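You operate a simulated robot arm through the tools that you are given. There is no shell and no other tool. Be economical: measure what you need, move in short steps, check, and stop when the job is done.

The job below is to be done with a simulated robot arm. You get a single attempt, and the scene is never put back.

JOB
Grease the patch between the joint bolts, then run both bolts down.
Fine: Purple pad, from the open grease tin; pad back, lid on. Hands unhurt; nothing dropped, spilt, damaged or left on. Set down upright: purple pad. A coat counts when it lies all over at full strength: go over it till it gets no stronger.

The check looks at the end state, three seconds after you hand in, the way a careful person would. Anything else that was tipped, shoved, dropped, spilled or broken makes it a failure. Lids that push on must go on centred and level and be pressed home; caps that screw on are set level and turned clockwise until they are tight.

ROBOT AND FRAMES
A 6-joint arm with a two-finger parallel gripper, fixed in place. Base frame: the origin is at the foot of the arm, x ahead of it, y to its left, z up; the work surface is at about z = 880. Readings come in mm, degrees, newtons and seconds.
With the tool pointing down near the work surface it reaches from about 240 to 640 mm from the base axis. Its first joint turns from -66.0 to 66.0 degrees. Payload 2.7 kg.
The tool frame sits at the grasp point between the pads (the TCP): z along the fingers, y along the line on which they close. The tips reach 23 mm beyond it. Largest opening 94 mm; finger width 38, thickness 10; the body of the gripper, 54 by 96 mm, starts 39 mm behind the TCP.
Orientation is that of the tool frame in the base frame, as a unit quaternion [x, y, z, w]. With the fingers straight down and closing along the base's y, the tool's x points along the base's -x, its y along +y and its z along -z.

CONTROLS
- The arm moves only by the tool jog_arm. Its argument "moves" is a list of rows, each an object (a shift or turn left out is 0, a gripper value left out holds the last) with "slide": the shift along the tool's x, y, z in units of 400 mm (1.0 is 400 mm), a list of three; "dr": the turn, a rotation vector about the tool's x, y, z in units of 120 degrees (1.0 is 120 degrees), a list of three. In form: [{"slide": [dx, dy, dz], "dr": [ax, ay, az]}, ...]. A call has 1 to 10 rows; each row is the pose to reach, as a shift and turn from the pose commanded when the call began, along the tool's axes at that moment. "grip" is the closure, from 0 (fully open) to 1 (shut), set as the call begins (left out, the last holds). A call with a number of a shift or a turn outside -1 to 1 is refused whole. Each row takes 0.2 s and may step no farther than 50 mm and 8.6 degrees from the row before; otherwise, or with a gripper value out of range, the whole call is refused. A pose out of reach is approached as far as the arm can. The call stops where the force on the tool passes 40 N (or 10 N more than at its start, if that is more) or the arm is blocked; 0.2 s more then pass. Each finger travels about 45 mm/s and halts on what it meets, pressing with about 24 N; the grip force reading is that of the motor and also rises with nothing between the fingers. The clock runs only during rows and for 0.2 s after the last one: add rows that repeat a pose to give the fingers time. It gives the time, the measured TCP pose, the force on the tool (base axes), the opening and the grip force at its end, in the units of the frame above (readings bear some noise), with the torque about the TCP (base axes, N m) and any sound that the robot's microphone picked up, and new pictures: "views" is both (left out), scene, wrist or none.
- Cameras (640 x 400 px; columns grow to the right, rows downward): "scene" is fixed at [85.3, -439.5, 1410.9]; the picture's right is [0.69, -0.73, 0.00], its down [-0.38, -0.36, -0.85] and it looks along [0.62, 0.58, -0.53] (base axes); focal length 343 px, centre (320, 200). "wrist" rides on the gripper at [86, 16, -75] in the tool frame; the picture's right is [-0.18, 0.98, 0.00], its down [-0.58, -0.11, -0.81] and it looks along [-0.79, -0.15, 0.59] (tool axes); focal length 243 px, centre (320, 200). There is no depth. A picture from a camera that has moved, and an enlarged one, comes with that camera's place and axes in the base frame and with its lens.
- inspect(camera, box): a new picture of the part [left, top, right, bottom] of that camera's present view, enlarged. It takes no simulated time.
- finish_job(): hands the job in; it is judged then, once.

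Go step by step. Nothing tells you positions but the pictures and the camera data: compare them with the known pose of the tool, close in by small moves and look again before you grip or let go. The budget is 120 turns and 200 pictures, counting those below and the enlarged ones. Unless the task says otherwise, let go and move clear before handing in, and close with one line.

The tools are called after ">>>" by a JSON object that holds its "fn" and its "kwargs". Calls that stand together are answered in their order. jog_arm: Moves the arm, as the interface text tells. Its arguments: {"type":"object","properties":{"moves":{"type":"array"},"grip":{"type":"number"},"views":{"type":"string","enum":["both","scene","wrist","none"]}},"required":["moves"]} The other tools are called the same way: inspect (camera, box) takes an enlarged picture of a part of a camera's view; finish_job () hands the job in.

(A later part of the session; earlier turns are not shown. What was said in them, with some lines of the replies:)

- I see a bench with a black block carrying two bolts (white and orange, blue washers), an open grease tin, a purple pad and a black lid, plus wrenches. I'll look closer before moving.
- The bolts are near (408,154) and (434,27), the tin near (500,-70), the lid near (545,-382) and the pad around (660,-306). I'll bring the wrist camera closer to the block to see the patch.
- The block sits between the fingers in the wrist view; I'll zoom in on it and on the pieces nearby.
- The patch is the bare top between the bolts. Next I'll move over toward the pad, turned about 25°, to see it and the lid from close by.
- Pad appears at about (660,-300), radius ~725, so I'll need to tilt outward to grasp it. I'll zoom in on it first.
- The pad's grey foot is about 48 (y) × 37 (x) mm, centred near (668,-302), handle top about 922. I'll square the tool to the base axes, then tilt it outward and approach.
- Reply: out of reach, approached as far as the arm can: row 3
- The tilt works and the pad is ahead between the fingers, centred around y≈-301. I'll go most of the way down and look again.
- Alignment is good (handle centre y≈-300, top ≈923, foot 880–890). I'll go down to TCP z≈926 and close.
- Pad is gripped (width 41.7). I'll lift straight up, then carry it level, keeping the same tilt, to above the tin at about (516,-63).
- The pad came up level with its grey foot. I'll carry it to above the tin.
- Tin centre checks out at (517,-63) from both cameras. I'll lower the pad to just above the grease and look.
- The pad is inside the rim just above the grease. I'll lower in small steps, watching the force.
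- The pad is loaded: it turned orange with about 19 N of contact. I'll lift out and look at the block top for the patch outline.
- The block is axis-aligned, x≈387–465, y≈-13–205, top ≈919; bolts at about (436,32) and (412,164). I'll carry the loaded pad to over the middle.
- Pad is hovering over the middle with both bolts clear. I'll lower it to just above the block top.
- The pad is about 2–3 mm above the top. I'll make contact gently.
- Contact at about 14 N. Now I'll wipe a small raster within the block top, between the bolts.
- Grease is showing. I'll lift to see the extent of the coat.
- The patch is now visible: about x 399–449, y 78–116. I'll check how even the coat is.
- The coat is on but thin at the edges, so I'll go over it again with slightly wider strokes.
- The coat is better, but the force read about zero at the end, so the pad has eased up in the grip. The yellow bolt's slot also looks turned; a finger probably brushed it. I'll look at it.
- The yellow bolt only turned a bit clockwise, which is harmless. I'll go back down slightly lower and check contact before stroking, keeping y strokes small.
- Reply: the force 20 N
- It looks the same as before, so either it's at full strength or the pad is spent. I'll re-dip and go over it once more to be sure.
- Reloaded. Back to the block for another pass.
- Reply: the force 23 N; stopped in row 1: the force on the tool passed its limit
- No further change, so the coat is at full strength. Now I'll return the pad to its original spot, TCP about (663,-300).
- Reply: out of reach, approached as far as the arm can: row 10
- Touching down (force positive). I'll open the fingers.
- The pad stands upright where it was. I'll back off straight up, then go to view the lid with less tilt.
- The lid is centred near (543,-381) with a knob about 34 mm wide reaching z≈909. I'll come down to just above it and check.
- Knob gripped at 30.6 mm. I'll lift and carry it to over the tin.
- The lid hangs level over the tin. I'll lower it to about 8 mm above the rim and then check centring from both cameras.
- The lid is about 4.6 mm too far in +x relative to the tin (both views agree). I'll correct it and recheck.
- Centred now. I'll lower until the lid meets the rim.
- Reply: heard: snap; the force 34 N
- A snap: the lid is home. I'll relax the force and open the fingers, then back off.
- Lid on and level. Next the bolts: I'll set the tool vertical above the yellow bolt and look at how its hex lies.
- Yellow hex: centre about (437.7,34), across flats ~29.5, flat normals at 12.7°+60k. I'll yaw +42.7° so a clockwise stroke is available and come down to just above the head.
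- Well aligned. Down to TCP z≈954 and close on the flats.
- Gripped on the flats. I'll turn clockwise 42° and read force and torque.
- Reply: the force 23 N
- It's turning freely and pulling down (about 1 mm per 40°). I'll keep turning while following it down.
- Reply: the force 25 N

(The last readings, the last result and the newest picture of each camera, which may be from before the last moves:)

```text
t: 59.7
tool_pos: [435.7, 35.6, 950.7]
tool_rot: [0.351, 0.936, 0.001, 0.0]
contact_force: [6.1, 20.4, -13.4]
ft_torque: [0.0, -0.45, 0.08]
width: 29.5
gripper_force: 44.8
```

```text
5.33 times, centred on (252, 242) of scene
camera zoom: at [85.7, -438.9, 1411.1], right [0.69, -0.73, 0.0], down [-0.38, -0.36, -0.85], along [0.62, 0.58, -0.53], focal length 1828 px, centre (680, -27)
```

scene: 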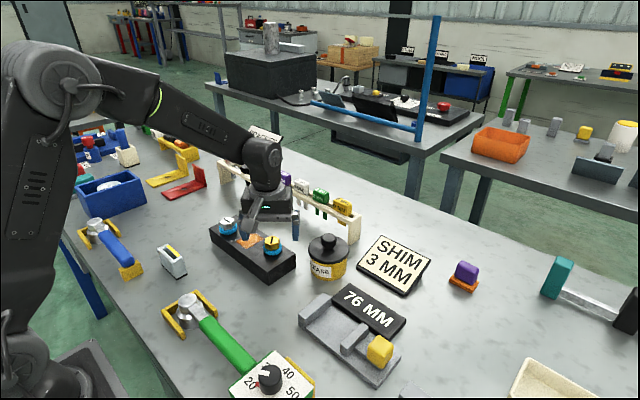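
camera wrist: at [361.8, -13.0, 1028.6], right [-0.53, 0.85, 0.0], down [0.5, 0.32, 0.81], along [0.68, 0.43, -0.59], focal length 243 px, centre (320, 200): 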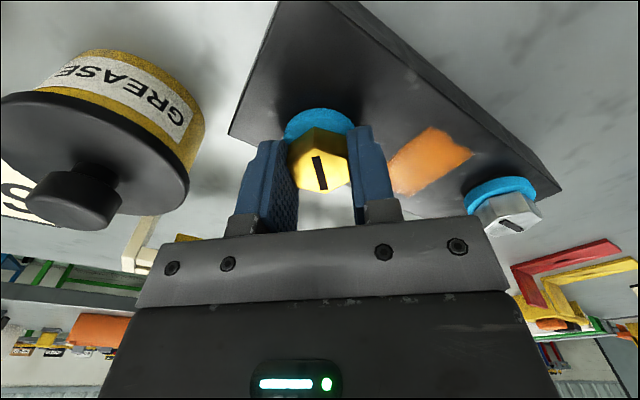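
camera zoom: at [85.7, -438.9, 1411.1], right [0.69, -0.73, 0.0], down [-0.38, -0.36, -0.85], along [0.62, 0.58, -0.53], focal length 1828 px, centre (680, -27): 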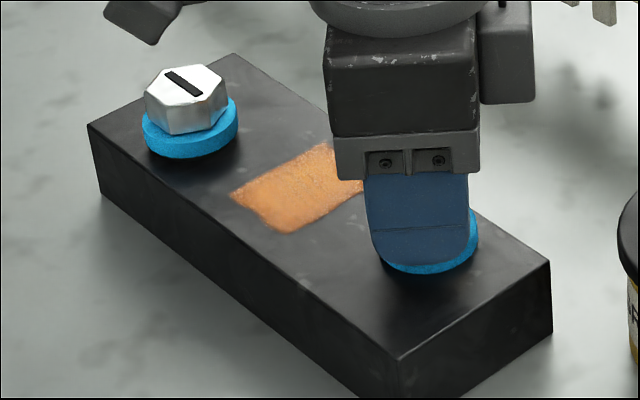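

>>> {"fn": "jog_arm", "kwargs": {"moves": [{"slide": [0.0016, 0.0019, 0.002], "dr": [0, 0, 0.07]}, {"slide": [0.0016, 0.0019, 0.003], "dr": [0, 0, 0.14]}, {"slide": [0.0016, 0.0019, 0.004], "dr": [0, 0, 0.21]}, {"slide": [0.0016, 0.0019, 0.005], "dr": [0, 0, 0.28]}, {"slide": [0.0016, 0.0019, 0.0055], "dr": [0, 0, 0.35]}], "views": "none"}}

>>> {"fn": "inspect", "kwargs": {"camera": "scene", "box": [205, 205, 300, 280]}}

```text
t: 60.9
tool_pos: [438.2, 36.1, 949.0]
tool_rot: [0.664, 0.748, 0.001, 0.001]
contact_force: [9.8, 15.3, -1.5]
ft_torque: [0.15, 0.04, 0.05]
width: 29.5
gripper_force: 44.7
```

```text
5.33 times, centred on (252, 242) of scene
camera zoom: at [85.6, -439.0, 1411.0], right [0.69, -0.73, 0.0], down [-0.38, -0.36, -0.85], along [0.62, 0.58, -0.53], focal length 1828 px, centre (680, -27)
```

zoom: 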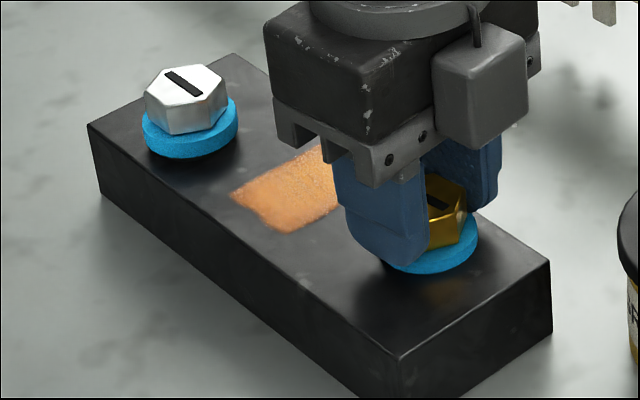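

>>> {"fn": "jog_arm", "kwargs": {"moves": [{"slide": [0, 0, 0.0005], "dr": [0, 0, 0.07]}, {"slide": [0, 0, 0.001], "dr": [0, 0, 0.14]}, {"slide": [0, 0, 0.0015], "dr": [0, 0, 0.21]}, {"slide": [0, 0, 0.002], "dr": [0, 0, 0.28]}, {"slide": [0, 0, 0.0025], "dr": [0, 0, 0.35]}], "views": "none"}}

>>> {"fn": "inspect", "kwargs": {"camera": "scene", "box": [205, 205, 300, 280]}}

```text
t: 62.1
tool_pos: [437.0, 36.9, 947.6]
tool_rot: [0.888, 0.46, 0.002, 0.001]
contact_force: [24.5, 14.1, -9.7]
ft_torque: [-0.32, 0.2, 0.07]
width: 29.6
gripper_force: 45.0
```

```text
5.33 times, centred on (252, 242) of scene
camera zoom: at [86.2, -439.1, 1411.0], right [0.69, -0.73, 0.0], down [-0.38, -0.36, -0.85], along [0.62, 0.58, -0.53], focal length 1828 px, centre (680, -27)
```

zoom: 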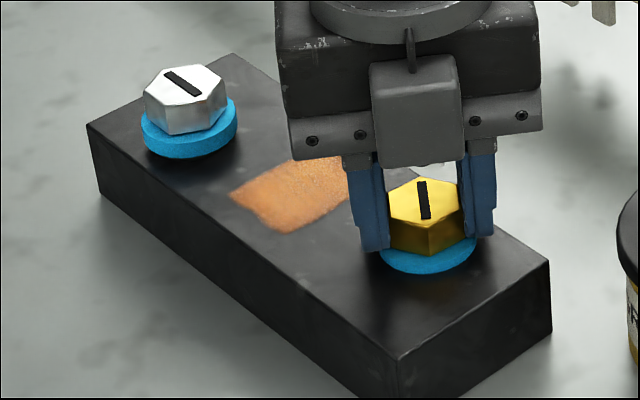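

Still free-running (dropped about 6 mm so far). I'll continue, easing the side load.

>>> {"fn": "jog_arm", "kwargs": {"moves": [{"slide": [0.0042, 0.0016, 0.002], "dr": [0, 0, 0.07]}, {"slide": [0.0042, 0.0016, 0.0025], "dr": [0, 0, 0.14]}, {"slide": [0.0042, 0.0016, 0.003], "dr": [0, 0, 0.21]}, {"slide": [0.0042, 0.0016, 0.0035], "dr": [0, 0, 0.28]}, {"slide": [0.0042, 0.0016, 0.004], "dr": [0, 0, 0.35]}], "views": "none"}}

>>> {"fn": "inspect", "kwargs": {"camera": "scene", "box": [205, 205, 300, 280]}}

```text
t: 63.3
tool_pos: [438.3, 34.5, 946.4]
tool_rot: [0.989, 0.145, 0.0, -0.012]
contact_force: [1.0, 10.3, -1.3]
ft_torque: [-0.44, 0.24, 0.0]
width: 29.6
gripper_force: 45.1
out of reach, approached as far as the arm can: row 5
stopped in row 5: the force on the tool passed its limit (the readings are from after the stop); the commanded pose is now the measured one
```

```text
5.33 times, centred on (252, 242) of scene
camera zoom: at [85.4, -439.2, 1411.0], right [0.69, -0.73, 0.0], down [-0.38, -0.36, -0.85], along [0.62, 0.58, -0.53], focal length 1828 px, centre (680, -27)
```

zoom: 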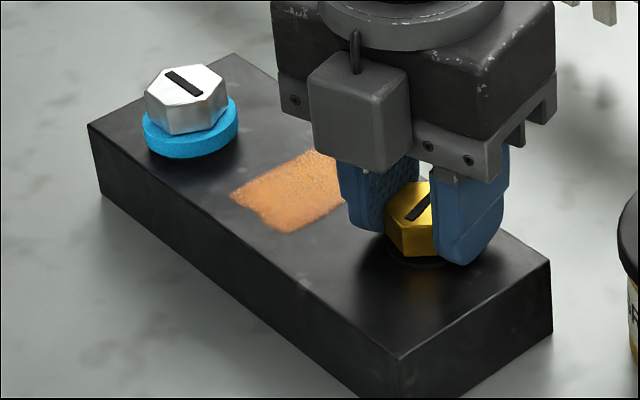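

The blue ring has disappeared, so the head looks seated; the wrist also reached its limit. I'll open and check.

>>> {"fn": "jog_arm", "kwargs": {"moves": [{}, {}, {}, {}, {}, {}], "grip": 0, "views": "none"}}

>>> {"fn": "jog_arm", "kwargs": {"moves": [{"slide": [0, 0, -0.09]}, {"slide": [0, 0, -0.18]}, {"slide": [0, 0, -0.18]}], "views": "none"}}

>>> {"fn": "inspect", "kwargs": {"camera": "scene", "box": [205, 205, 300, 280]}}

```text
t: 64.7
tool_pos: [439.7, 33.1, 946.9]
tool_rot: [0.99, 0.143, -0.001, -0.012]
contact_force: [0.9, -0.1, -0.5]
ft_torque: [0.01, 0.04, -0.03]
width: 94.1
gripper_force: 0.0
```

```text
t: 65.5
tool_pos: [439.1, 31.0, 1018.6]
tool_rot: [0.99, 0.143, 0.001, -0.012]
contact_force: [0.0, -0.4, 0.2]
ft_torque: [-0.01, 0.03, -0.04]
width: 94.2
gripper_force: 0.0
```

```text
5.33 times, centred on (252, 242) of scene
camera zoom: at [85.3, -439.5, 1410.9], right [0.69, -0.73, 0.0], down [-0.38, -0.36, -0.85], along [0.62, 0.58, -0.53], focal length 1828 px, centre (680, -27)
```

zoom: 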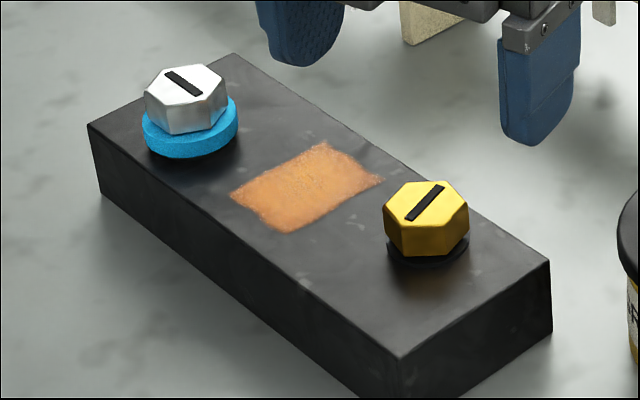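

The head has dropped about 7 mm and the blue band is hidden. I'll regrip one flat back to confirm tightness: level the tool, then yaw back 61°.

>>> {"fn": "jog_arm", "kwargs": {"moves": [{"dr": [-0.0114, 0, 0]}], "views": "none"}}

>>> {"fn": "jog_arm", "kwargs": {"moves": [{"slide": [-0.0018, -0.0097, 0], "dr": [0, 0, -0.0635]}, {"slide": [-0.0018, -0.0097, 0], "dr": [0, 0, -0.127]}, {"slide": [-0.0018, -0.0097, 0], "dr": [0, 0, -0.1905]}, {"slide": [-0.0018, -0.0097, 0], "dr": [0, 0, -0.254]}, {"slide": [-0.0018, -0.0097, 0], "dr": [0, 0, -0.3175]}, {"slide": [-0.0018, -0.0097, 0], "dr": [0, 0, -0.381]}, {"slide": [-0.0018, -0.0097, 0], "dr": [0, 0, -0.4445]}, {"slide": [-0.0018, -0.0097, 0], "dr": [0, 0, -0.508]}, {"slide": [-0.0018, -0.0097, 0.08], "dr": [0, 0, -0.508]}, {"slide": [-0.0018, -0.0097, 0.08], "dr": [0, 0, -0.508]}], "views": "wrist"}}

>>> {"fn": "inspect", "kwargs": {"camera": "wrist", "box": [230, 80, 430, 230]}}

```text
t: 65.9
tool_pos: [438.4, 26.4, 1017.8]
tool_rot: [0.989, 0.147, 0.003, -0.004]
contact_force: [1.1, -0.9, -0.1]
ft_torque: [0.04, -0.01, -0.02]
width: 94.0
gripper_force: 0.1
out of reach, approached as far as the arm can: row 1
```

```text
t: 68.1
tool_pos: [438.1, 30.9, 985.4]
tool_rot: [0.78, 0.626, 0.002, 0.0]
contact_force: [0.7, 1.0, 0.4]
ft_torque: [-0.02, -0.01, 0.01]
width: 94.2
gripper_force: 0.0
camera wrist: at [471.7, 111.0, 1059.7], right [0.92, -0.39, 0.0], down [-0.23, -0.54, 0.81], along [-0.31, -0.74, -0.59], focal length 243 px, centre (320, 200)
```

wrist: 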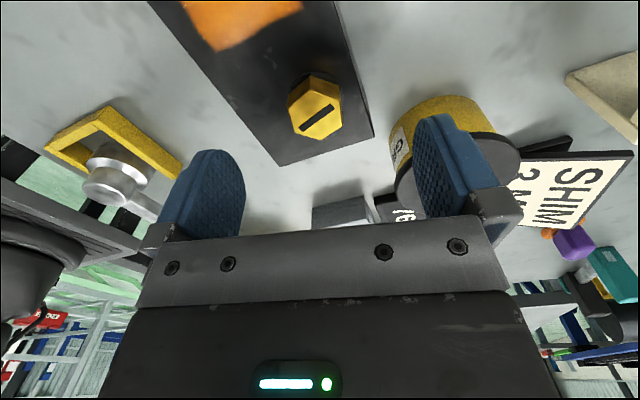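

```text
2.67 times, centred on (330, 155) of wrist
camera zoom: at [471.7, 111.0, 1059.7], right [0.92, -0.39, 0.0], down [-0.23, -0.54, 0.81], along [-0.31, -0.74, -0.59], focal length 647 px, centre (293, 320)
```

zoom: 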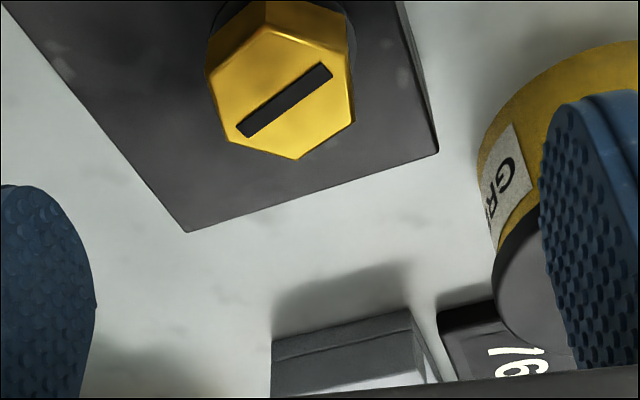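

>>> {"fn": "jog_arm", "kwargs": {"moves": [{"slide": [0.0097, -0.0037, 0.045]}, {"slide": [0.0097, -0.0037, 0.09]}, {"slide": [0.0097, -0.0037, 0.09]}], "views": "none"}}

>>> {"fn": "jog_arm", "kwargs": {"moves": [{}, {}, {}, {}, {}, {}], "grip": 1, "views": "none"}}

>>> {"fn": "jog_arm", "kwargs": {"moves": [{"dr": [0, 0, 0.04]}, {"dr": [0, 0, 0.08]}, {"dr": [0, 0, 0.12]}], "views": "none"}}

>>> {"fn": "inspect", "kwargs": {"camera": "scene", "box": [205, 205, 300, 280]}}

```text
t: 68.9
tool_pos: [437.5, 34.6, 949.2]
tool_rot: [0.78, 0.626, 0.002, 0.001]
contact_force: [0.9, -1.0, -0.5]
ft_torque: [-0.05, -0.04, 0.03]
width: 94.0
gripper_force: 0.0
```

```text
t: 70.3
tool_pos: [437.7, 34.7, 948.9]
tool_rot: [0.78, 0.625, 0.001, 0.001]
contact_force: [1.0, 0.2, 0.0]
ft_torque: [-0.01, 0.0, -0.07]
width: 29.5
gripper_force: 45.7
```

```text
t: 71.1
tool_pos: [437.8, 34.4, 949.0]
tool_rot: [0.853, 0.522, 0.001, 0.0]
contact_force: [3.1, 2.9, -11.5]
ft_torque: [-0.16, -0.04, 0.75]
width: 29.5
gripper_force: 44.9
```

```text
5.33 times, centred on (252, 242) of scene
camera zoom: at [85.6, -439.4, 1410.9], right [0.69, -0.73, 0.0], down [-0.38, -0.36, -0.85], along [0.62, 0.58, -0.53], focal length 1828 px, centre (680, -27)
```

zoom: 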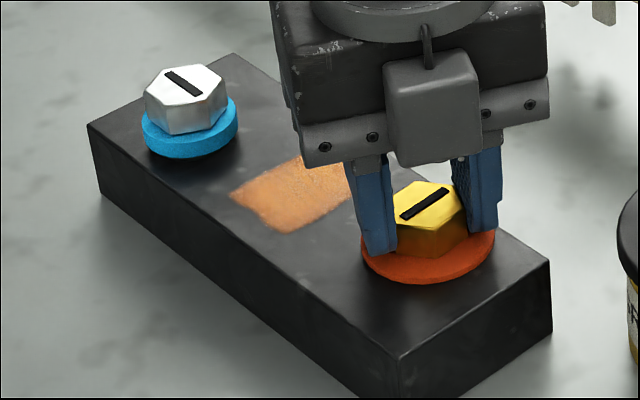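

A flat red-orange ring appeared under the head after 13° more at about 0.75 N·m. I'll stop turning, release and look carefully at what it is.

>>> {"fn": "inspect", "kwargs": {"camera": "scene", "box": [250, 225, 290, 260]}}

>>> {"fn": "inspect", "kwargs": {"camera": "wrist", "box": [230, 80, 430, 230]}}

```text
11.43 times, centred on (270, 242) of scene
camera zoom: at [85.6, -439.4, 1410.9], right [0.69, -0.73, 0.0], down [-0.38, -0.36, -0.85], along [0.62, 0.58, -0.53], focal length 3918 px, centre (891, -286)
```

zoom: 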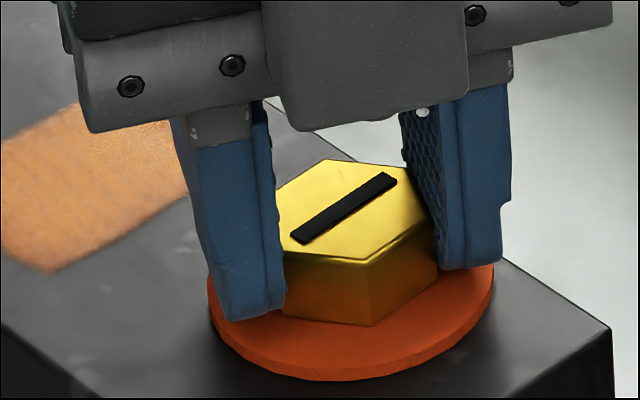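

```text
2.67 times, centred on (330, 155) of wrist
camera zoom: at [490.2, 103.8, 1024.0], right [0.79, -0.61, 0.0], down [-0.36, -0.47, 0.81], along [-0.49, -0.64, -0.59], focal length 647 px, centre (293, 320)
```

zoom: 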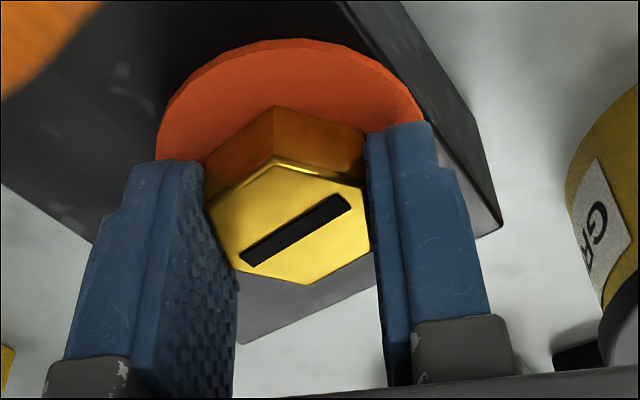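

The head sits on the block in both states, so I need to know what the ring colour means. I noticed small labels ("SLACK", ...) at the back left; I'll read those.

>>> {"fn": "inspect", "kwargs": {"camera": "scene", "box": [20, 110, 150, 200]}}

>>> {"fn": "inspect", "kwargs": {"camera": "scene", "box": [60, 120, 110, 155]}}

>>> {"fn": "inspect", "kwargs": {"camera": "scene", "box": [50, 155, 110, 200]}}

```text
4.44 times, centred on (85, 155) of scene
camera zoom: at [85.6, -439.4, 1410.9], right [0.69, -0.73, 0.0], down [-0.38, -0.36, -0.85], along [0.62, 0.58, -0.53], focal length 1524 px, centre (1364, 400)
```

zoom: 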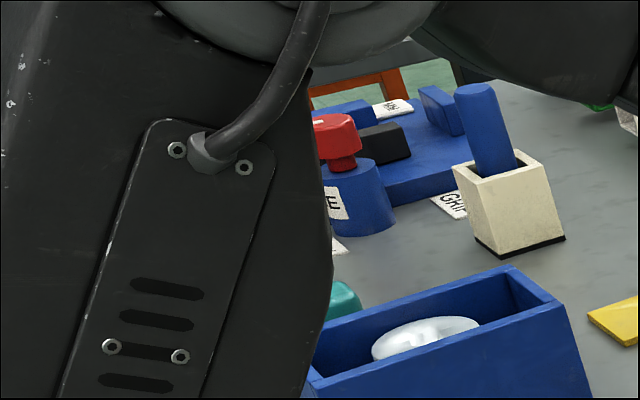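

```text
11.43 times, centred on (85, 138) of scene
camera zoom: at [85.6, -439.4, 1410.9], right [0.69, -0.73, 0.0], down [-0.38, -0.36, -0.85], along [0.62, 0.58, -0.53], focal length 3918 px, centre (3006, 914)
```

zoom: 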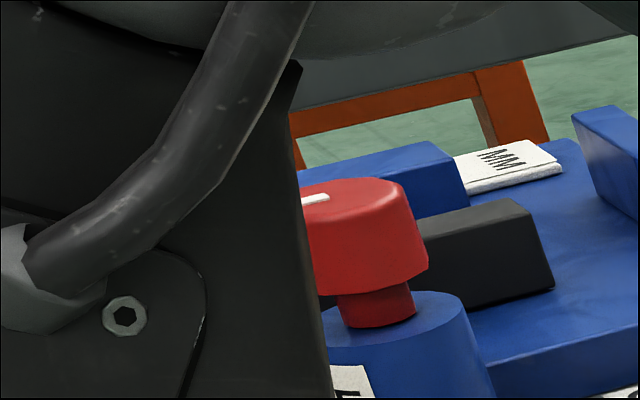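

```text
8.89 times, centred on (80, 178) of scene
camera zoom: at [85.6, -439.4, 1410.9], right [0.69, -0.73, 0.0], down [-0.38, -0.36, -0.85], along [0.62, 0.58, -0.53], focal length 3047 px, centre (2453, 400)
```

zoom: 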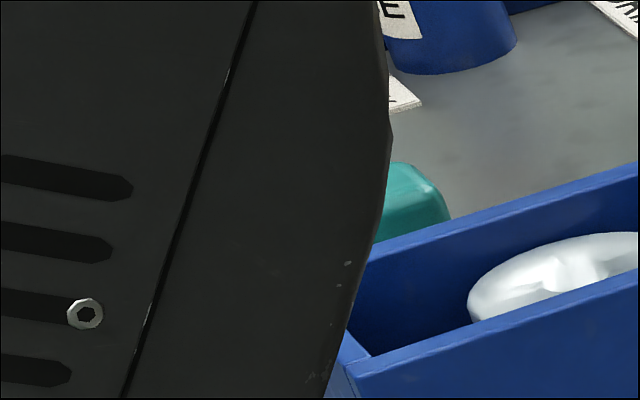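

The labels belong to a vice, not to the bolts. While still gripping, I'll ease back a few degrees to see whether the ring is just a load tell-tale.

>>> {"fn": "jog_arm", "kwargs": {"moves": [{"dr": [0, 0, -0.025]}, {"dr": [0, 0, -0.05]}], "views": "none"}}

>>> {"fn": "inspect", "kwargs": {"camera": "scene", "box": [250, 225, 290, 260]}}

```text
t: 71.7
tool_pos: [438.5, 35.1, 950.1]
tool_rot: [0.824, 0.566, 0.001, 0.001]
contact_force: [3.4, 2.4, -15.4]
ft_torque: [0.75, -0.21, -0.59]
width: 29.4
gripper_force: 44.8
```

```text
11.43 times, centred on (270, 242) of scene
camera zoom: at [85.6, -439.4, 1410.9], right [0.69, -0.73, 0.0], down [-0.38, -0.36, -0.85], along [0.62, 0.58, -0.53], focal length 3918 px, centre (891, -286)
```

zoom: 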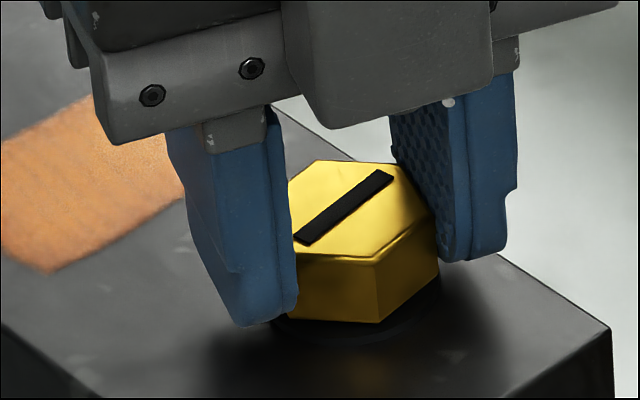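

The ring vanished again, so it's a reversible tell-tale, and at this point the bolt already resists (0.6 N·m). I'll map it: back off more and read the torque, then see when the blue returns.

>>> {"fn": "jog_arm", "kwargs": {"moves": [{"dr": [0, 0, -0.04]}, {"dr": [0, 0, -0.08]}], "views": "none"}}

>>> {"fn": "jog_arm", "kwargs": {"moves": [{"dr": [0, 0, -0.05]}, {"dr": [0, 0, -0.1]}], "views": "none"}}

>>> {"fn": "inspect", "kwargs": {"camera": "scene", "box": [250, 225, 290, 260]}}

```text
t: 72.3
tool_pos: [437.5, 34.5, 950.6]
tool_rot: [0.773, 0.634, 0.001, 0.001]
contact_force: [3.4, -0.3, -15.1]
ft_torque: [0.99, -0.27, -0.34]
width: 29.5
gripper_force: 44.7
```

```text
t: 72.9
tool_pos: [437.6, 34.5, 951.5]
tool_rot: [0.702, 0.712, 0.001, 0.001]
contact_force: [1.5, -1.6, -10.2]
ft_torque: [0.49, -0.05, -0.03]
width: 29.3
gripper_force: 45.3
```

```text
11.43 times, centred on (270, 242) of scene
camera zoom: at [85.5, -439.5, 1410.9], right [0.69, -0.73, 0.0], down [-0.38, -0.36, -0.85], along [0.62, 0.58, -0.53], focal length 3918 px, centre (891, -286)
```

zoom: 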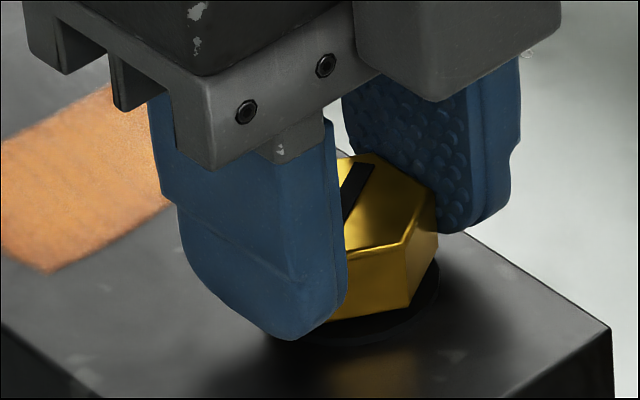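

The tell-tale reads blue while proud, none from seating up to about 0.6 N·m, and red beyond that, i.e. over-tightened. I'll bring it firmly tight but short of red: about 16° past seating.

>>> {"fn": "jog_arm", "kwargs": {"moves": [{"dr": [0, 0, 0.045]}, {"dr": [0, 0, 0.09]}, {"dr": [0, 0, 0.135]}], "views": "none"}}

>>> {"fn": "inspect", "kwargs": {"camera": "scene", "box": [250, 225, 290, 260]}}

```text
t: 73.7
tool_pos: [438.8, 34.2, 951.1]
tool_rot: [0.796, 0.605, 0.002, 0.001]
contact_force: [2.6, -2.2, -16.9]
ft_torque: [-0.45, 0.16, 0.48]
width: 29.3
gripper_force: 45.4
```

```text
11.43 times, centred on (270, 242) of scene
camera zoom: at [85.7, -439.5, 1410.9], right [0.69, -0.73, 0.0], down [-0.38, -0.36, -0.85], along [0.62, 0.58, -0.53], focal length 3918 px, centre (891, -286)
```

zoom: 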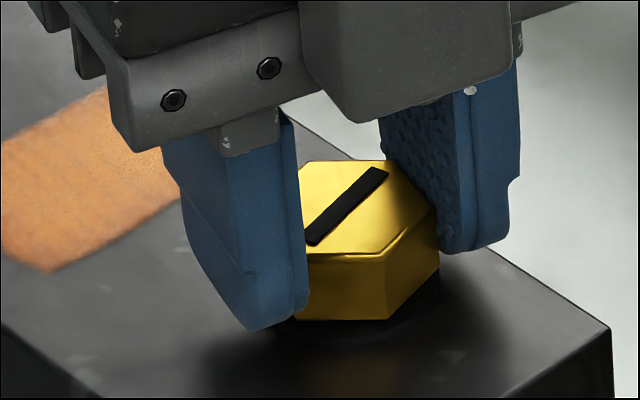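

Torque 0.48, no red. I'll release, rise and start unwinding the wrist on the way to the white bolt.

>>> {"fn": "jog_arm", "kwargs": {"moves": [{}, {}, {}, {}, {}, {}], "grip": 0, "views": "none"}}

>>> {"fn": "jog_arm", "kwargs": {"moves": [{"slide": [0, 0, -0.1]}, {"slide": [0, 0, -0.2]}, {"slide": [0, 0, -0.2], "dr": [0, 0, -0.07]}, {"slide": [0, 0, -0.2], "dr": [0, 0, -0.14]}, {"slide": [0, 0, -0.2], "dr": [0, 0, -0.21]}, {"slide": [0, 0, -0.2], "dr": [0, 0, -0.28]}, {"slide": [0, 0, -0.2], "dr": [0, 0, -0.35]}, {"slide": [0, 0, -0.2], "dr": [0, 0, -0.42]}, {"slide": [0, 0, -0.2], "dr": [0, 0, -0.49]}, {"slide": [0, 0, -0.2], "dr": [0, 0, -0.56]}], "views": "none"}}

>>> {"fn": "inspect", "kwargs": {"camera": "scene", "box": [205, 205, 300, 280]}}

```text
t: 75.1
tool_pos: [437.9, 34.1, 950.8]
tool_rot: [0.797, 0.605, 0.002, 0.0]
contact_force: [0.5, -0.1, 0.4]
ft_torque: [0.0, -0.02, 0.03]
width: 93.8
gripper_force: 0.1
```

```text
t: 77.3
tool_pos: [437.4, 34.7, 1030.6]
tool_rot: [0.328, 0.945, 0.002, 0.002]
contact_force: [-0.1, 0.5, -0.4]
ft_torque: [0.02, -0.03, 0.01]
width: 94.0
gripper_force: 0.0
```

```text
5.33 times, centred on (252, 242) of scene
camera zoom: at [85.3, -439.5, 1410.9], right [0.69, -0.73, 0.0], down [-0.38, -0.36, -0.85], along [0.62, 0.58, -0.53], focal length 1828 px, centre (680, -27)
```

zoom: 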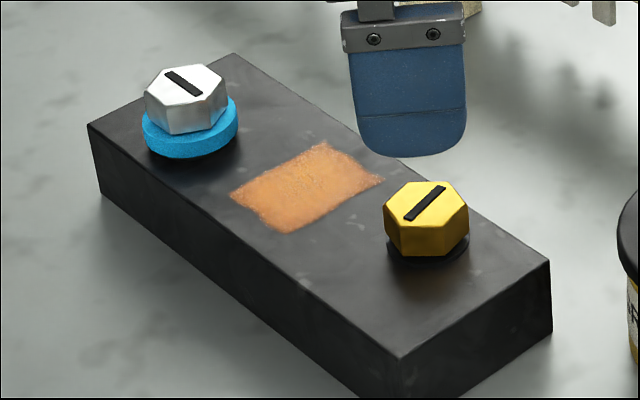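

Yellow is fine. Now over to the white bolt with yaw about +36°.

>>> {"fn": "jog_arm", "kwargs": {"moves": [{"slide": [0.0274, 0.0238, 0], "dr": [0, 0, -0.0688]}, {"slide": [0.0549, 0.0477, 0], "dr": [0, 0, -0.1376]}, {"slide": [0.0823, 0.0715, 0], "dr": [0, 0, -0.2063]}, {"slide": [0.1098, 0.0953, 0], "dr": [0, 0, -0.2751]}, {"slide": [0.1372, 0.1192, 0], "dr": [0, 0, -0.3439]}, {"slide": [0.1647, 0.143, 0], "dr": [0, 0, -0.4127]}, {"slide": [0.1921, 0.1668, 0], "dr": [0, 0, -0.4814]}, {"slide": [0.2196, 0.1907, 0], "dr": [0, 0, -0.5502]}, {"slide": [0.247, 0.2145, 0], "dr": [0, 0, -0.619]}, {"slide": [0.247, 0.2145, 0], "dr": [0, 0, -0.619]}], "views": "wrist"}}

>>> {"fn": "inspect", "kwargs": {"camera": "wrist", "box": [240, 20, 420, 180]}}

```text
t: 79.5
tool_pos: [413.1, 163.7, 1030.9]
tool_rot: [-0.31, 0.951, 0.0, 0.002]
contact_force: [0.7, -0.3, 0.2]
ft_torque: [-0.03, -0.02, 0.02]
width: 94.0
gripper_force: 0.2
camera wrist: at [332.4, 125.6, 1104.5], right [-0.43, 0.9, 0.0], down [0.53, 0.25, 0.81], along [0.73, 0.35, -0.59], focal length 243 px, centre (320, 200)
```

wrist: 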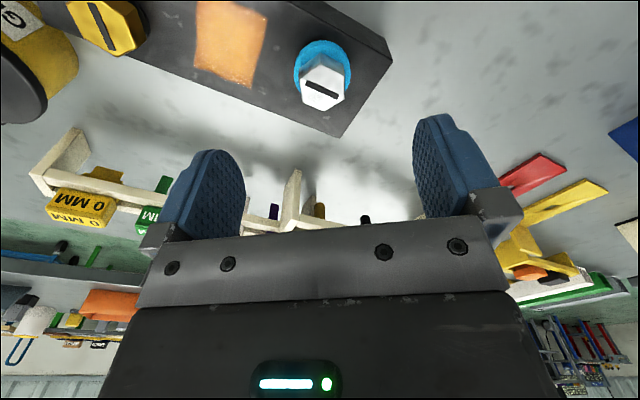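

```text
2.50 times, centred on (330, 100) of wrist
camera zoom: at [332.4, 125.6, 1104.5], right [-0.43, 0.9, 0.0], down [0.53, 0.25, 0.81], along [0.73, 0.35, -0.59], focal length 606 px, centre (295, 450)
```

zoom: 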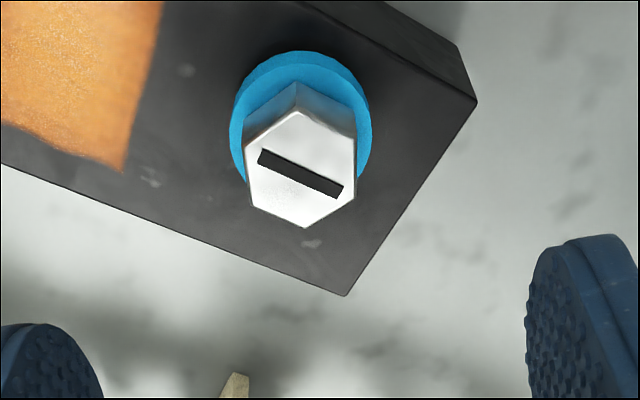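

White hex: centre about (411.5,165.2), flats at yaw ≈31°. I'll lower onto it and grip.

>>> {"fn": "jog_arm", "kwargs": {"moves": [{"slide": [0.001, 0.0054, 0.07], "dr": [0, 0, 0.04]}, {"slide": [0.001, 0.0054, 0.14], "dr": [0, 0, 0.04]}, {"slide": [0.001, 0.0054, 0.192], "dr": [0, 0, 0.04]}, {"slide": [0.001, 0.0054, 0.192], "dr": [0, 0, 0.04]}], "views": "wrist"}}

>>> {"fn": "jog_arm", "kwargs": {"moves": [{}, {}, {}, {}, {}, {}], "grip": 1, "views": "none"}}

>>> {"fn": "inspect", "kwargs": {"camera": "scene", "box": [205, 195, 300, 270]}}

```text
t: 80.5
tool_pos: [411.1, 165.2, 953.8]
tool_rot: [-0.268, 0.963, -0.001, 0.002]
contact_force: [-0.1, 0.0, -0.7]
ft_torque: [0.05, 0.01, -0.01]
width: 94.3
gripper_force: 0.0
camera wrist: at [327.6, 133.5, 1027.3], right [-0.35, 0.94, 0.0], down [0.55, 0.21, 0.81], along [0.76, 0.28, -0.59], focal length 243 px, centre (320, 200)
```

wrist: 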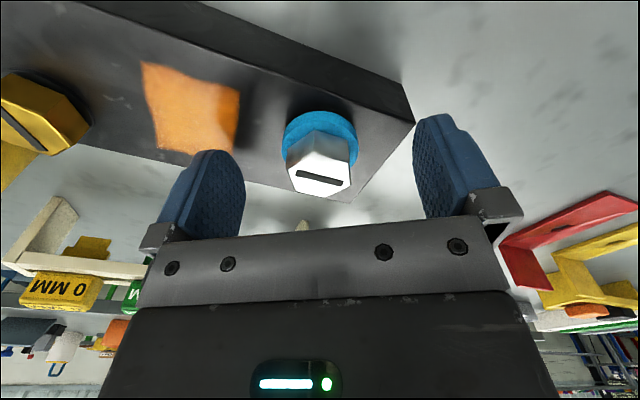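

```text
t: 81.9
tool_pos: [411.1, 164.3, 953.4]
tool_rot: [-0.268, 0.963, 0.001, 0.002]
contact_force: [1.1, -1.7, -1.3]
ft_torque: [-0.07, 0.01, -0.52]
width: 29.6
gripper_force: 45.6
```

```text
5.33 times, centred on (252, 232) of scene
camera zoom: at [85.4, -439.5, 1410.9], right [0.69, -0.73, 0.0], down [-0.38, -0.36, -0.85], along [0.62, 0.58, -0.53], focal length 1828 px, centre (680, 27)
```

zoom: 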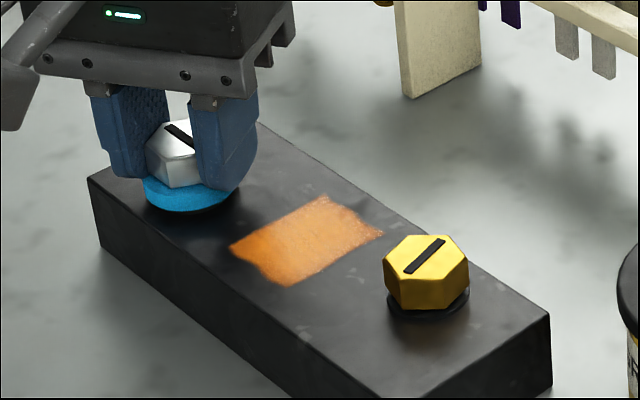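

Gripped. Turning clockwise with a slow descent.

>>> {"fn": "jog_arm", "kwargs": {"moves": [{"slide": [0, 0, 0.0006], "dr": [0, 0, 0.07]}, {"slide": [0, 0, 0.0013], "dr": [0, 0, 0.14]}, {"slide": [0, 0, 0.0019], "dr": [0, 0, 0.21]}, {"slide": [0, 0, 0.0026], "dr": [0, 0, 0.28]}, {"slide": [0, 0, 0.0033], "dr": [0, 0, 0.35]}], "views": "none"}}

>>> {"fn": "jog_arm", "kwargs": {"moves": [{"slide": [0, 0, 0.0006], "dr": [0, 0, 0.07]}, {"slide": [0, 0, 0.0013], "dr": [0, 0, 0.14]}, {"slide": [0, 0, 0.0019], "dr": [0, 0, 0.21]}, {"slide": [0, 0, 0.0026], "dr": [0, 0, 0.28]}, {"slide": [0, 0, 0.0033], "dr": [0, 0, 0.35]}], "views": "none"}}

>>> {"fn": "inspect", "kwargs": {"camera": "scene", "box": [205, 195, 300, 270]}}

```text
t: 83.1
tool_pos: [411.7, 164.7, 953.0]
tool_rot: [0.096, 0.995, 0.001, 0.001]
contact_force: [-4.7, 7.0, -3.9]
ft_torque: [-0.21, -0.18, 0.03]
width: 29.7
gripper_force: 44.8
```

```text
t: 84.3
tool_pos: [411.6, 166.2, 950.6]
tool_rot: [0.446, 0.895, 0.001, 0.002]
contact_force: [-2.6, 20.7, -13.4]
ft_torque: [-0.58, -0.33, 0.07]
width: 29.8
gripper_force: 44.9
```

```text
5.33 times, centred on (252, 232) of scene
camera zoom: at [85.4, -438.8, 1411.1], right [0.69, -0.73, 0.0], down [-0.38, -0.36, -0.85], along [0.62, 0.58, -0.53], focal length 1828 px, centre (680, 27)
```

zoom: 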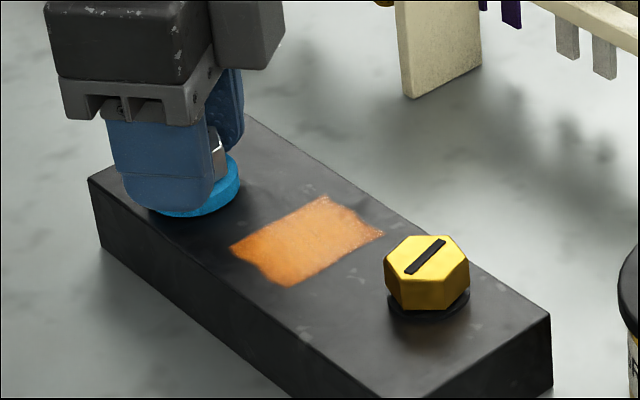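

>>> {"fn": "jog_arm", "kwargs": {"moves": [{"slide": [0.004, 0.003, 0.002], "dr": [0, 0, 0.07]}, {"slide": [0.004, 0.003, 0.003], "dr": [0, 0, 0.14]}, {"slide": [0.004, 0.003, 0.0038], "dr": [0, 0, 0.21]}, {"slide": [0.004, 0.003, 0.0046], "dr": [0, 0, 0.28]}, {"slide": [0.004, 0.003, 0.0054], "dr": [0, 0, 0.35]}], "views": "none"}}

>>> {"fn": "jog_arm", "kwargs": {"moves": [{"slide": [0, 0, 0.0006], "dr": [0, 0, 0.07]}, {"slide": [0, 0, 0.0013], "dr": [0, 0, 0.14]}, {"slide": [0, 0, 0.0019], "dr": [0, 0, 0.21]}, {"slide": [0, 0, 0.0026], "dr": [0, 0, 0.28]}], "views": "none"}}

>>> {"fn": "inspect", "kwargs": {"camera": "scene", "box": [205, 195, 300, 270]}}

```text
t: 85.5
tool_pos: [412.1, 165.7, 949.7]
tool_rot: [0.738, 0.675, 0.0, 0.001]
contact_force: [-1.5, -0.4, 2.7]
ft_torque: [-1.21, 0.43, 0.03]
width: 29.7
gripper_force: 45.0
```

```text
t: 86.5
tool_pos: [412.4, 165.2, 947.9]
tool_rot: [0.901, 0.433, 0.002, 0.001]
contact_force: [4.3, -9.2, 3.6]
ft_torque: [-1.04, 0.78, 0.0]
width: 29.8
gripper_force: 45.2
```

```text
5.33 times, centred on (252, 232) of scene
camera zoom: at [85.4, -439.7, 1410.8], right [0.69, -0.73, 0.0], down [-0.38, -0.36, -0.85], along [0.62, 0.58, -0.53], focal length 1828 px, centre (680, 27)
```

zoom: 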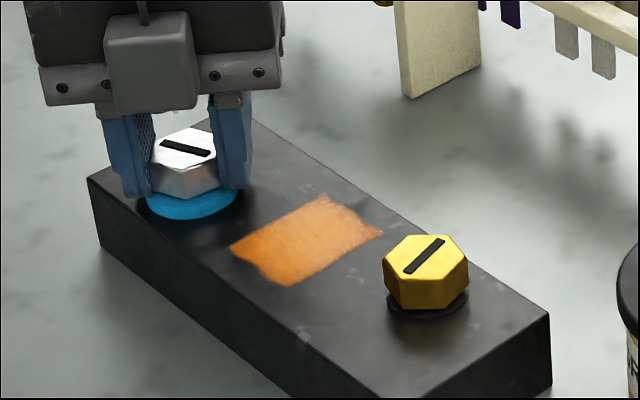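

Blue still showing and the wrist is near its limit. I'll release, rise, turn back 120° and regrip.

>>> {"fn": "jog_arm", "kwargs": {"moves": [{}, {}, {}, {}, {}, {}], "grip": 0, "views": "none"}}

>>> {"fn": "jog_arm", "kwargs": {"moves": [{"slide": [0, 0, -0.1]}, {"slide": [0, 0, -0.1], "dr": [0, 0, -0.0625]}, {"slide": [0, 0, -0.1], "dr": [0, 0, -0.125]}, {"slide": [0, 0, -0.1], "dr": [0, 0, -0.1875]}, {"slide": [0, 0, -0.1], "dr": [0, 0, -0.25]}, {"slide": [0, 0, -0.1], "dr": [0, 0, -0.3125]}, {"slide": [0, 0, -0.1], "dr": [0, 0, -0.375]}, {"slide": [0, 0, -0.1], "dr": [0, 0, -0.4375]}, {"slide": [0, 0, -0.1], "dr": [0, 0, -0.5]}], "views": "none"}}

>>> {"fn": "jog_arm", "kwargs": {"moves": [{"dr": [0, 0, -0.0625]}, {"dr": [0, 0, -0.125]}, {"dr": [0, 0, -0.1875]}, {"dr": [0, 0, -0.25]}, {"dr": [0, 0, -0.3125]}, {"dr": [0, 0, -0.375]}, {"dr": [0, 0, -0.4375]}, {"dr": [0, 0, -0.5]}, {"dr": [0, 0, -0.5]}], "views": "wrist"}}

>>> {"fn": "inspect", "kwargs": {"camera": "wrist", "box": [230, 80, 430, 230]}}

```text
t: 87.9
tool_pos: [412.7, 166.4, 947.3]
tool_rot: [0.901, 0.434, 0.002, 0.0]
contact_force: [0.1, 0.5, -0.3]
ft_torque: [-0.02, 0.01, -0.01]
width: 93.9
gripper_force: 0.1
```

```text
t: 89.9
tool_pos: [411.6, 166.6, 987.8]
tool_rot: [0.561, 0.828, 0.002, 0.001]
contact_force: [0.3, 0.5, 0.3]
ft_torque: [0.01, -0.06, 0.0]
width: 94.0
gripper_force: 0.0
```

```text
t: 91.9
tool_pos: [411.8, 165.2, 987.1]
tool_rot: [0.073, 0.997, 0.0, 0.001]
contact_force: [0.0, 0.4, 0.1]
ft_torque: [0.0, -0.02, 0.0]
width: 93.8
gripper_force: 0.1
camera wrist: at [327.3, 194.4, 1062.2], right [0.33, 0.95, 0.0], down [0.56, -0.19, 0.81], along [0.76, -0.26, -0.59], focal length 243 px, centre (320, 200)
```

wrist: 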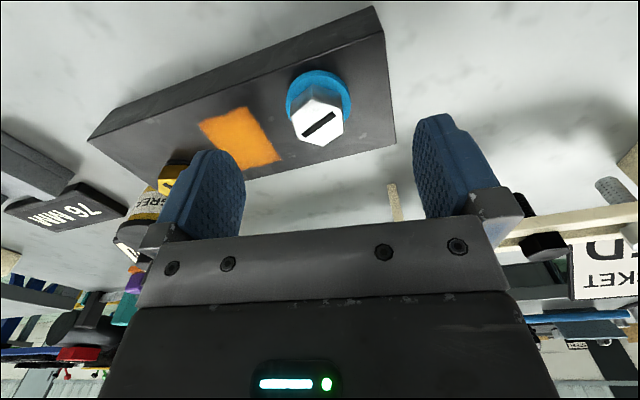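

```text
2.67 times, centred on (330, 155) of wrist
camera zoom: at [327.3, 194.4, 1062.2], right [0.33, 0.95, 0.0], down [0.56, -0.19, 0.81], along [0.76, -0.26, -0.59], focal length 647 px, centre (293, 320)
```

zoom: 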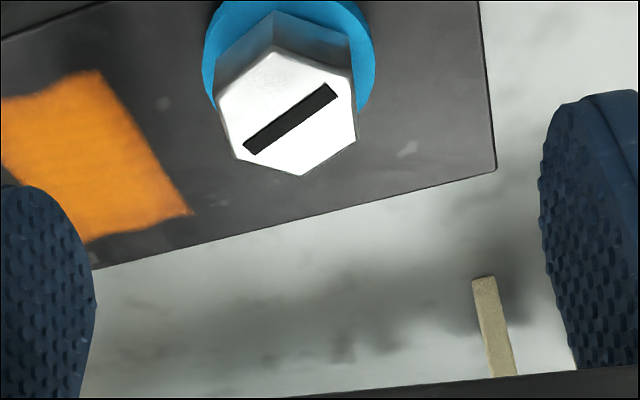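

>>> {"fn": "jog_arm", "kwargs": {"moves": [{"slide": [0.002, 0, 0.05]}, {"slide": [0.002, 0, 0.0975]}, {"slide": [0.002, 0, 0.0975]}], "views": "none"}}

>>> {"fn": "jog_arm", "kwargs": {"moves": [{}, {}, {}, {}, {}, {}], "grip": 1, "views": "none"}}

>>> {"fn": "jog_arm", "kwargs": {"moves": [{"slide": [0, 0, 0.0006], "dr": [0, 0, 0.07]}, {"slide": [0, 0, 0.0013], "dr": [0, 0, 0.14]}, {"slide": [0, 0, 0.0018], "dr": [0, 0, 0.19]}], "views": "none"}}

>>> {"fn": "inspect", "kwargs": {"camera": "scene", "box": [205, 195, 300, 270]}}

```text
t: 92.7
tool_pos: [411.3, 165.6, 948.1]
tool_rot: [0.074, 0.997, 0.001, 0.001]
contact_force: [-0.4, 0.0, 0.3]
ft_torque: [0.0, 0.02, 0.02]
width: 93.9
gripper_force: 0.0
```

```text
t: 94.1
tool_pos: [411.0, 165.4, 949.0]
tool_rot: [0.074, 0.997, 0.0, 0.0]
contact_force: [-0.5, -16.8, 3.1]
ft_torque: [-0.27, 0.2, -0.04]
width: 29.6
gripper_force: 45.4
```

```text
t: 94.9
tool_pos: [412.1, 166.0, 948.0]
tool_rot: [0.272, 0.962, 0.001, 0.001]
contact_force: [3.3, -22.7, 1.0]
ft_torque: [-0.39, 0.32, 0.01]
width: 29.8
gripper_force: 44.5
```

```text
5.33 times, centred on (252, 232) of scene
camera zoom: at [85.4, -440.1, 1410.7], right [0.69, -0.73, 0.0], down [-0.38, -0.36, -0.85], along [0.62, 0.58, -0.53], focal length 1828 px, centre (680, 27)
```

zoom: 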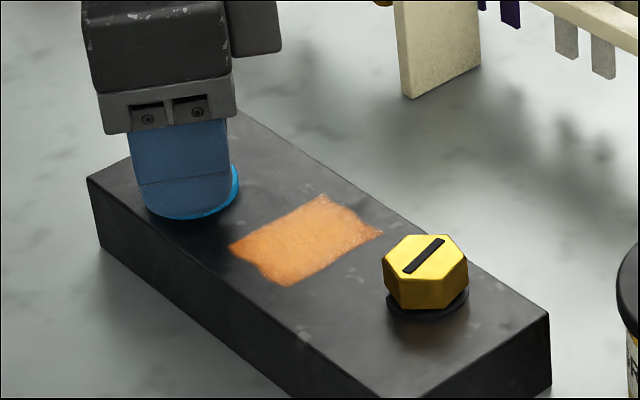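

>>> {"fn": "jog_arm", "kwargs": {"moves": [{"slide": [-0.002, -0.0032, 0.0006], "dr": [0, 0, 0.07]}, {"slide": [-0.002, -0.0032, 0.0013], "dr": [0, 0, 0.14]}, {"slide": [-0.002, -0.0032, 0.002], "dr": [0, 0, 0.21]}], "views": "none"}}

>>> {"fn": "inspect", "kwargs": {"camera": "scene", "box": [210, 205, 255, 240]}}

```text
t: 95.7
tool_pos: [411.3, 165.3, 947.6]
tool_rot: [0.474, 0.88, 0.002, 0.002]
contact_force: [5.4, -4.9, -10.5]
ft_torque: [-1.07, -0.63, 0.02]
width: 29.7
gripper_force: 45.1
```

```text
11.43 times, centred on (232, 222) of scene
camera zoom: at [85.6, -439.5, 1410.9], right [0.69, -0.73, 0.0], down [-0.38, -0.36, -0.85], along [0.62, 0.58, -0.53], focal length 3918 px, centre (1320, -57)
```

zoom: 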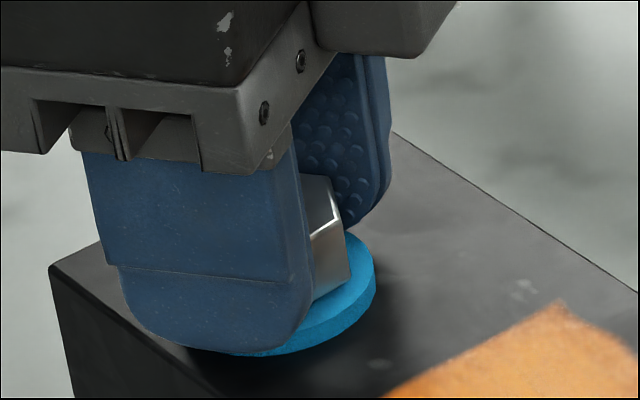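

>>> {"fn": "jog_arm", "kwargs": {"moves": [{"slide": [0, 0, 0.0016], "dr": [0, 0, 0.07]}, {"slide": [0, 0, 0.0024], "dr": [0, 0, 0.14]}, {"slide": [0, 0, 0.0032], "dr": [0, 0, 0.21]}], "views": "none"}}

>>> {"fn": "inspect", "kwargs": {"camera": "scene", "box": [210, 205, 255, 240]}}

```text
t: 96.5
tool_pos: [411.9, 166.0, 946.4]
tool_rot: [0.656, 0.755, 0.003, 0.001]
contact_force: [10.4, 6.3, -6.9]
ft_torque: [-1.03, 0.08, 0.08]
width: 29.5
gripper_force: 44.4
```

```text
11.43 times, centred on (232, 222) of scene
camera zoom: at [85.7, -439.2, 1411.0], right [0.69, -0.73, 0.0], down [-0.38, -0.36, -0.85], along [0.62, 0.58, -0.53], focal length 3918 px, centre (1320, -57)
```

zoom: 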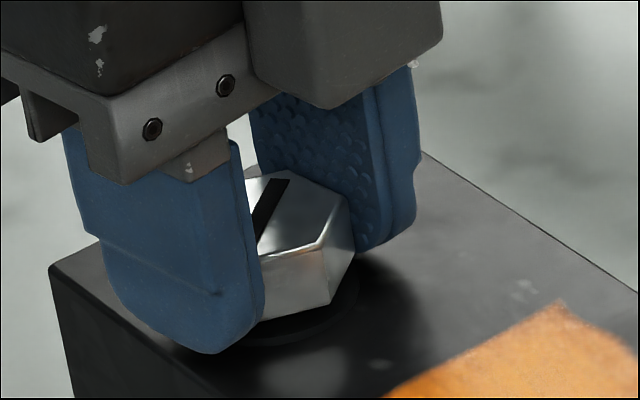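

Blue just went out. Now tighten in small steps to the same torque as the yellow one.

>>> {"fn": "jog_arm", "kwargs": {"moves": [{"dr": [0, 0, 0.035]}, {"dr": [0, 0, 0.07]}], "views": "none"}}

```text
t: 97.1
tool_pos: [412.1, 165.0, 946.8]
tool_rot: [0.708, 0.706, 0.004, 0.0]
contact_force: [13.7, 11.5, -7.9]
ft_torque: [-0.54, -0.19, 0.1]
width: 29.6
gripper_force: 45.3
```

>>> {"fn": "jog_arm", "kwargs": {"moves": [{"dr": [0, 0, 0.035]}, {"dr": [0, 0, 0.07]}], "views": "none"}}

>>> {"fn": "inspect", "kwargs": {"camera": "scene", "box": [210, 205, 255, 240]}}

```text
t: 97.7
tool_pos: [411.7, 165.6, 944.8]
tool_rot: [0.757, 0.653, 0.003, 0.001]
contact_force: [17.6, 13.3, -12.9]
ft_torque: [-0.02, -0.14, 0.29]
width: 29.7
gripper_force: 44.7
```

```text
11.43 times, centred on (232, 222) of scene
camera zoom: at [86.0, -439.0, 1411.0], right [0.69, -0.73, 0.0], down [-0.38, -0.36, -0.85], along [0.62, 0.58, -0.53], focal length 3918 px, centre (1320, -57)
```

zoom: 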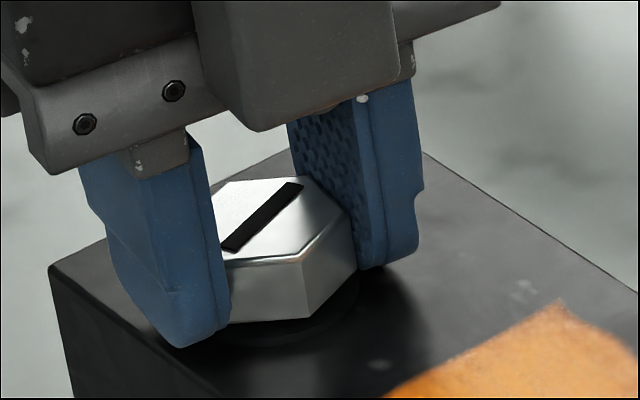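

Torque is up to 0.29. A little more to match about 0.45.

>>> {"fn": "jog_arm", "kwargs": {"moves": [{"dr": [0, 0, 0.03]}, {"dr": [0, 0, 0.055]}], "views": "none"}}

>>> {"fn": "inspect", "kwargs": {"camera": "scene", "box": [210, 205, 255, 240]}}

```text
t: 98.3
tool_pos: [412.8, 166.5, 945.6]
tool_rot: [0.793, 0.609, 0.003, 0.001]
contact_force: [18.4, 15.8, -17.3]
ft_torque: [-0.41, -0.03, 0.48]
width: 29.8
gripper_force: 44.8
```

```text
11.43 times, centred on (232, 222) of scene
camera zoom: at [86.1, -438.9, 1411.1], right [0.69, -0.73, 0.0], down [-0.38, -0.36, -0.85], along [0.62, 0.58, -0.53], focal length 3918 px, centre (1320, -57)
```

zoom: 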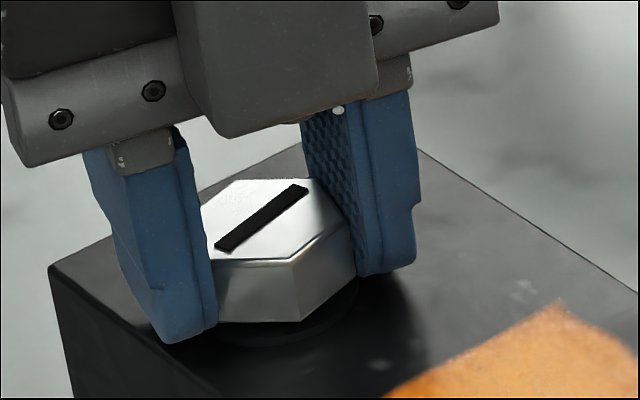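

Torque is 0.48 with no red: a match for the yellow bolt. I'll release, rise clear and check everything.

>>> {"fn": "jog_arm", "kwargs": {"moves": [{}, {}, {}, {}, {}, {}], "grip": 0, "views": "none"}}

>>> {"fn": "jog_arm", "kwargs": {"moves": [{"slide": [0, 0, -0.12]}, {"slide": [0, 0, -0.24]}, {"slide": [0, 0, -0.36]}, {"slide": [0, 0, -0.48]}, {"slide": [0, 0, -0.48]}], "views": "scene"}}

>>> {"fn": "inspect", "kwargs": {"camera": "scene", "box": [205, 200, 365, 290]}}

>>> {"fn": "inspect", "kwargs": {"camera": "scene", "box": [420, 240, 510, 310]}}

```text
t: 99.7
tool_pos: [411.1, 164.5, 946.3]
tool_rot: [0.794, 0.608, 0.002, 0.001]
contact_force: [-0.7, 1.3, 0.8]
ft_torque: [-0.02, 0.01, 0.02]
width: 94.1
gripper_force: 0.1
```

```text
t: 100.9
tool_pos: [410.4, 164.0, 1138.1]
tool_rot: [0.794, 0.608, 0.002, 0.002]
contact_force: [0.0, -0.4, -0.3]
ft_torque: [0.0, 0.02, 0.02]
width: 94.0
gripper_force: 0.0
```

scene: 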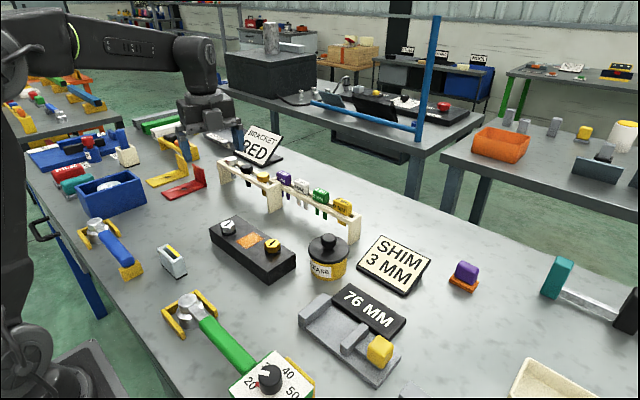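

```text
4.00 times, centred on (285, 245) of scene
camera zoom: at [85.3, -439.5, 1410.9], right [0.69, -0.73, 0.0], down [-0.38, -0.36, -0.85], along [0.62, 0.58, -0.53], focal length 1371 px, centre (460, 20)
```

zoom: 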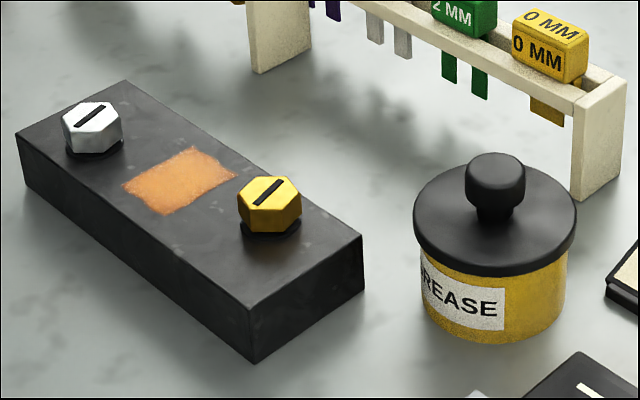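

```text
5.71 times, centred on (465, 275) of scene
camera zoom: at [85.3, -439.5, 1410.9], right [0.69, -0.73, 0.0], down [-0.38, -0.36, -0.85], along [0.62, 0.58, -0.53], focal length 1959 px, centre (-509, -229)
```

zoom: 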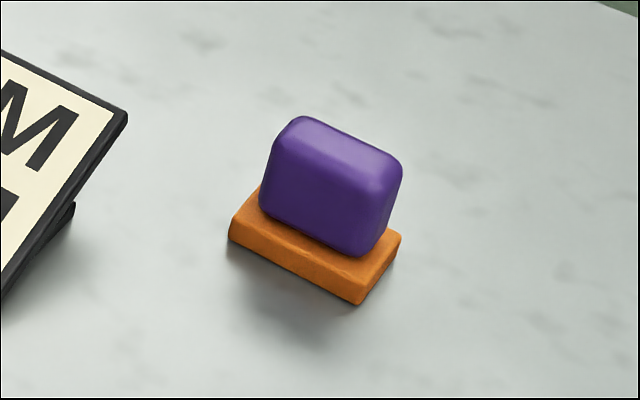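

Both bolts are seated with matching tell-tales, the patch is coated, the lid is level, and the pad is upright in its place; the gripper is clear. Handing in.

>>> {"fn": "finish_job", "kwargs": {}}

```text
The job is handed in.
```

The patch is greased to full strength, the purple pad is back upright, the tin lid snapped on, and both bolts are run down to about 0.48 N·m. I took the red ring under the heads as an over-tight mark. It showed once on the yellow bolt, so I backed that bolt off, and neither bolt shows it now.
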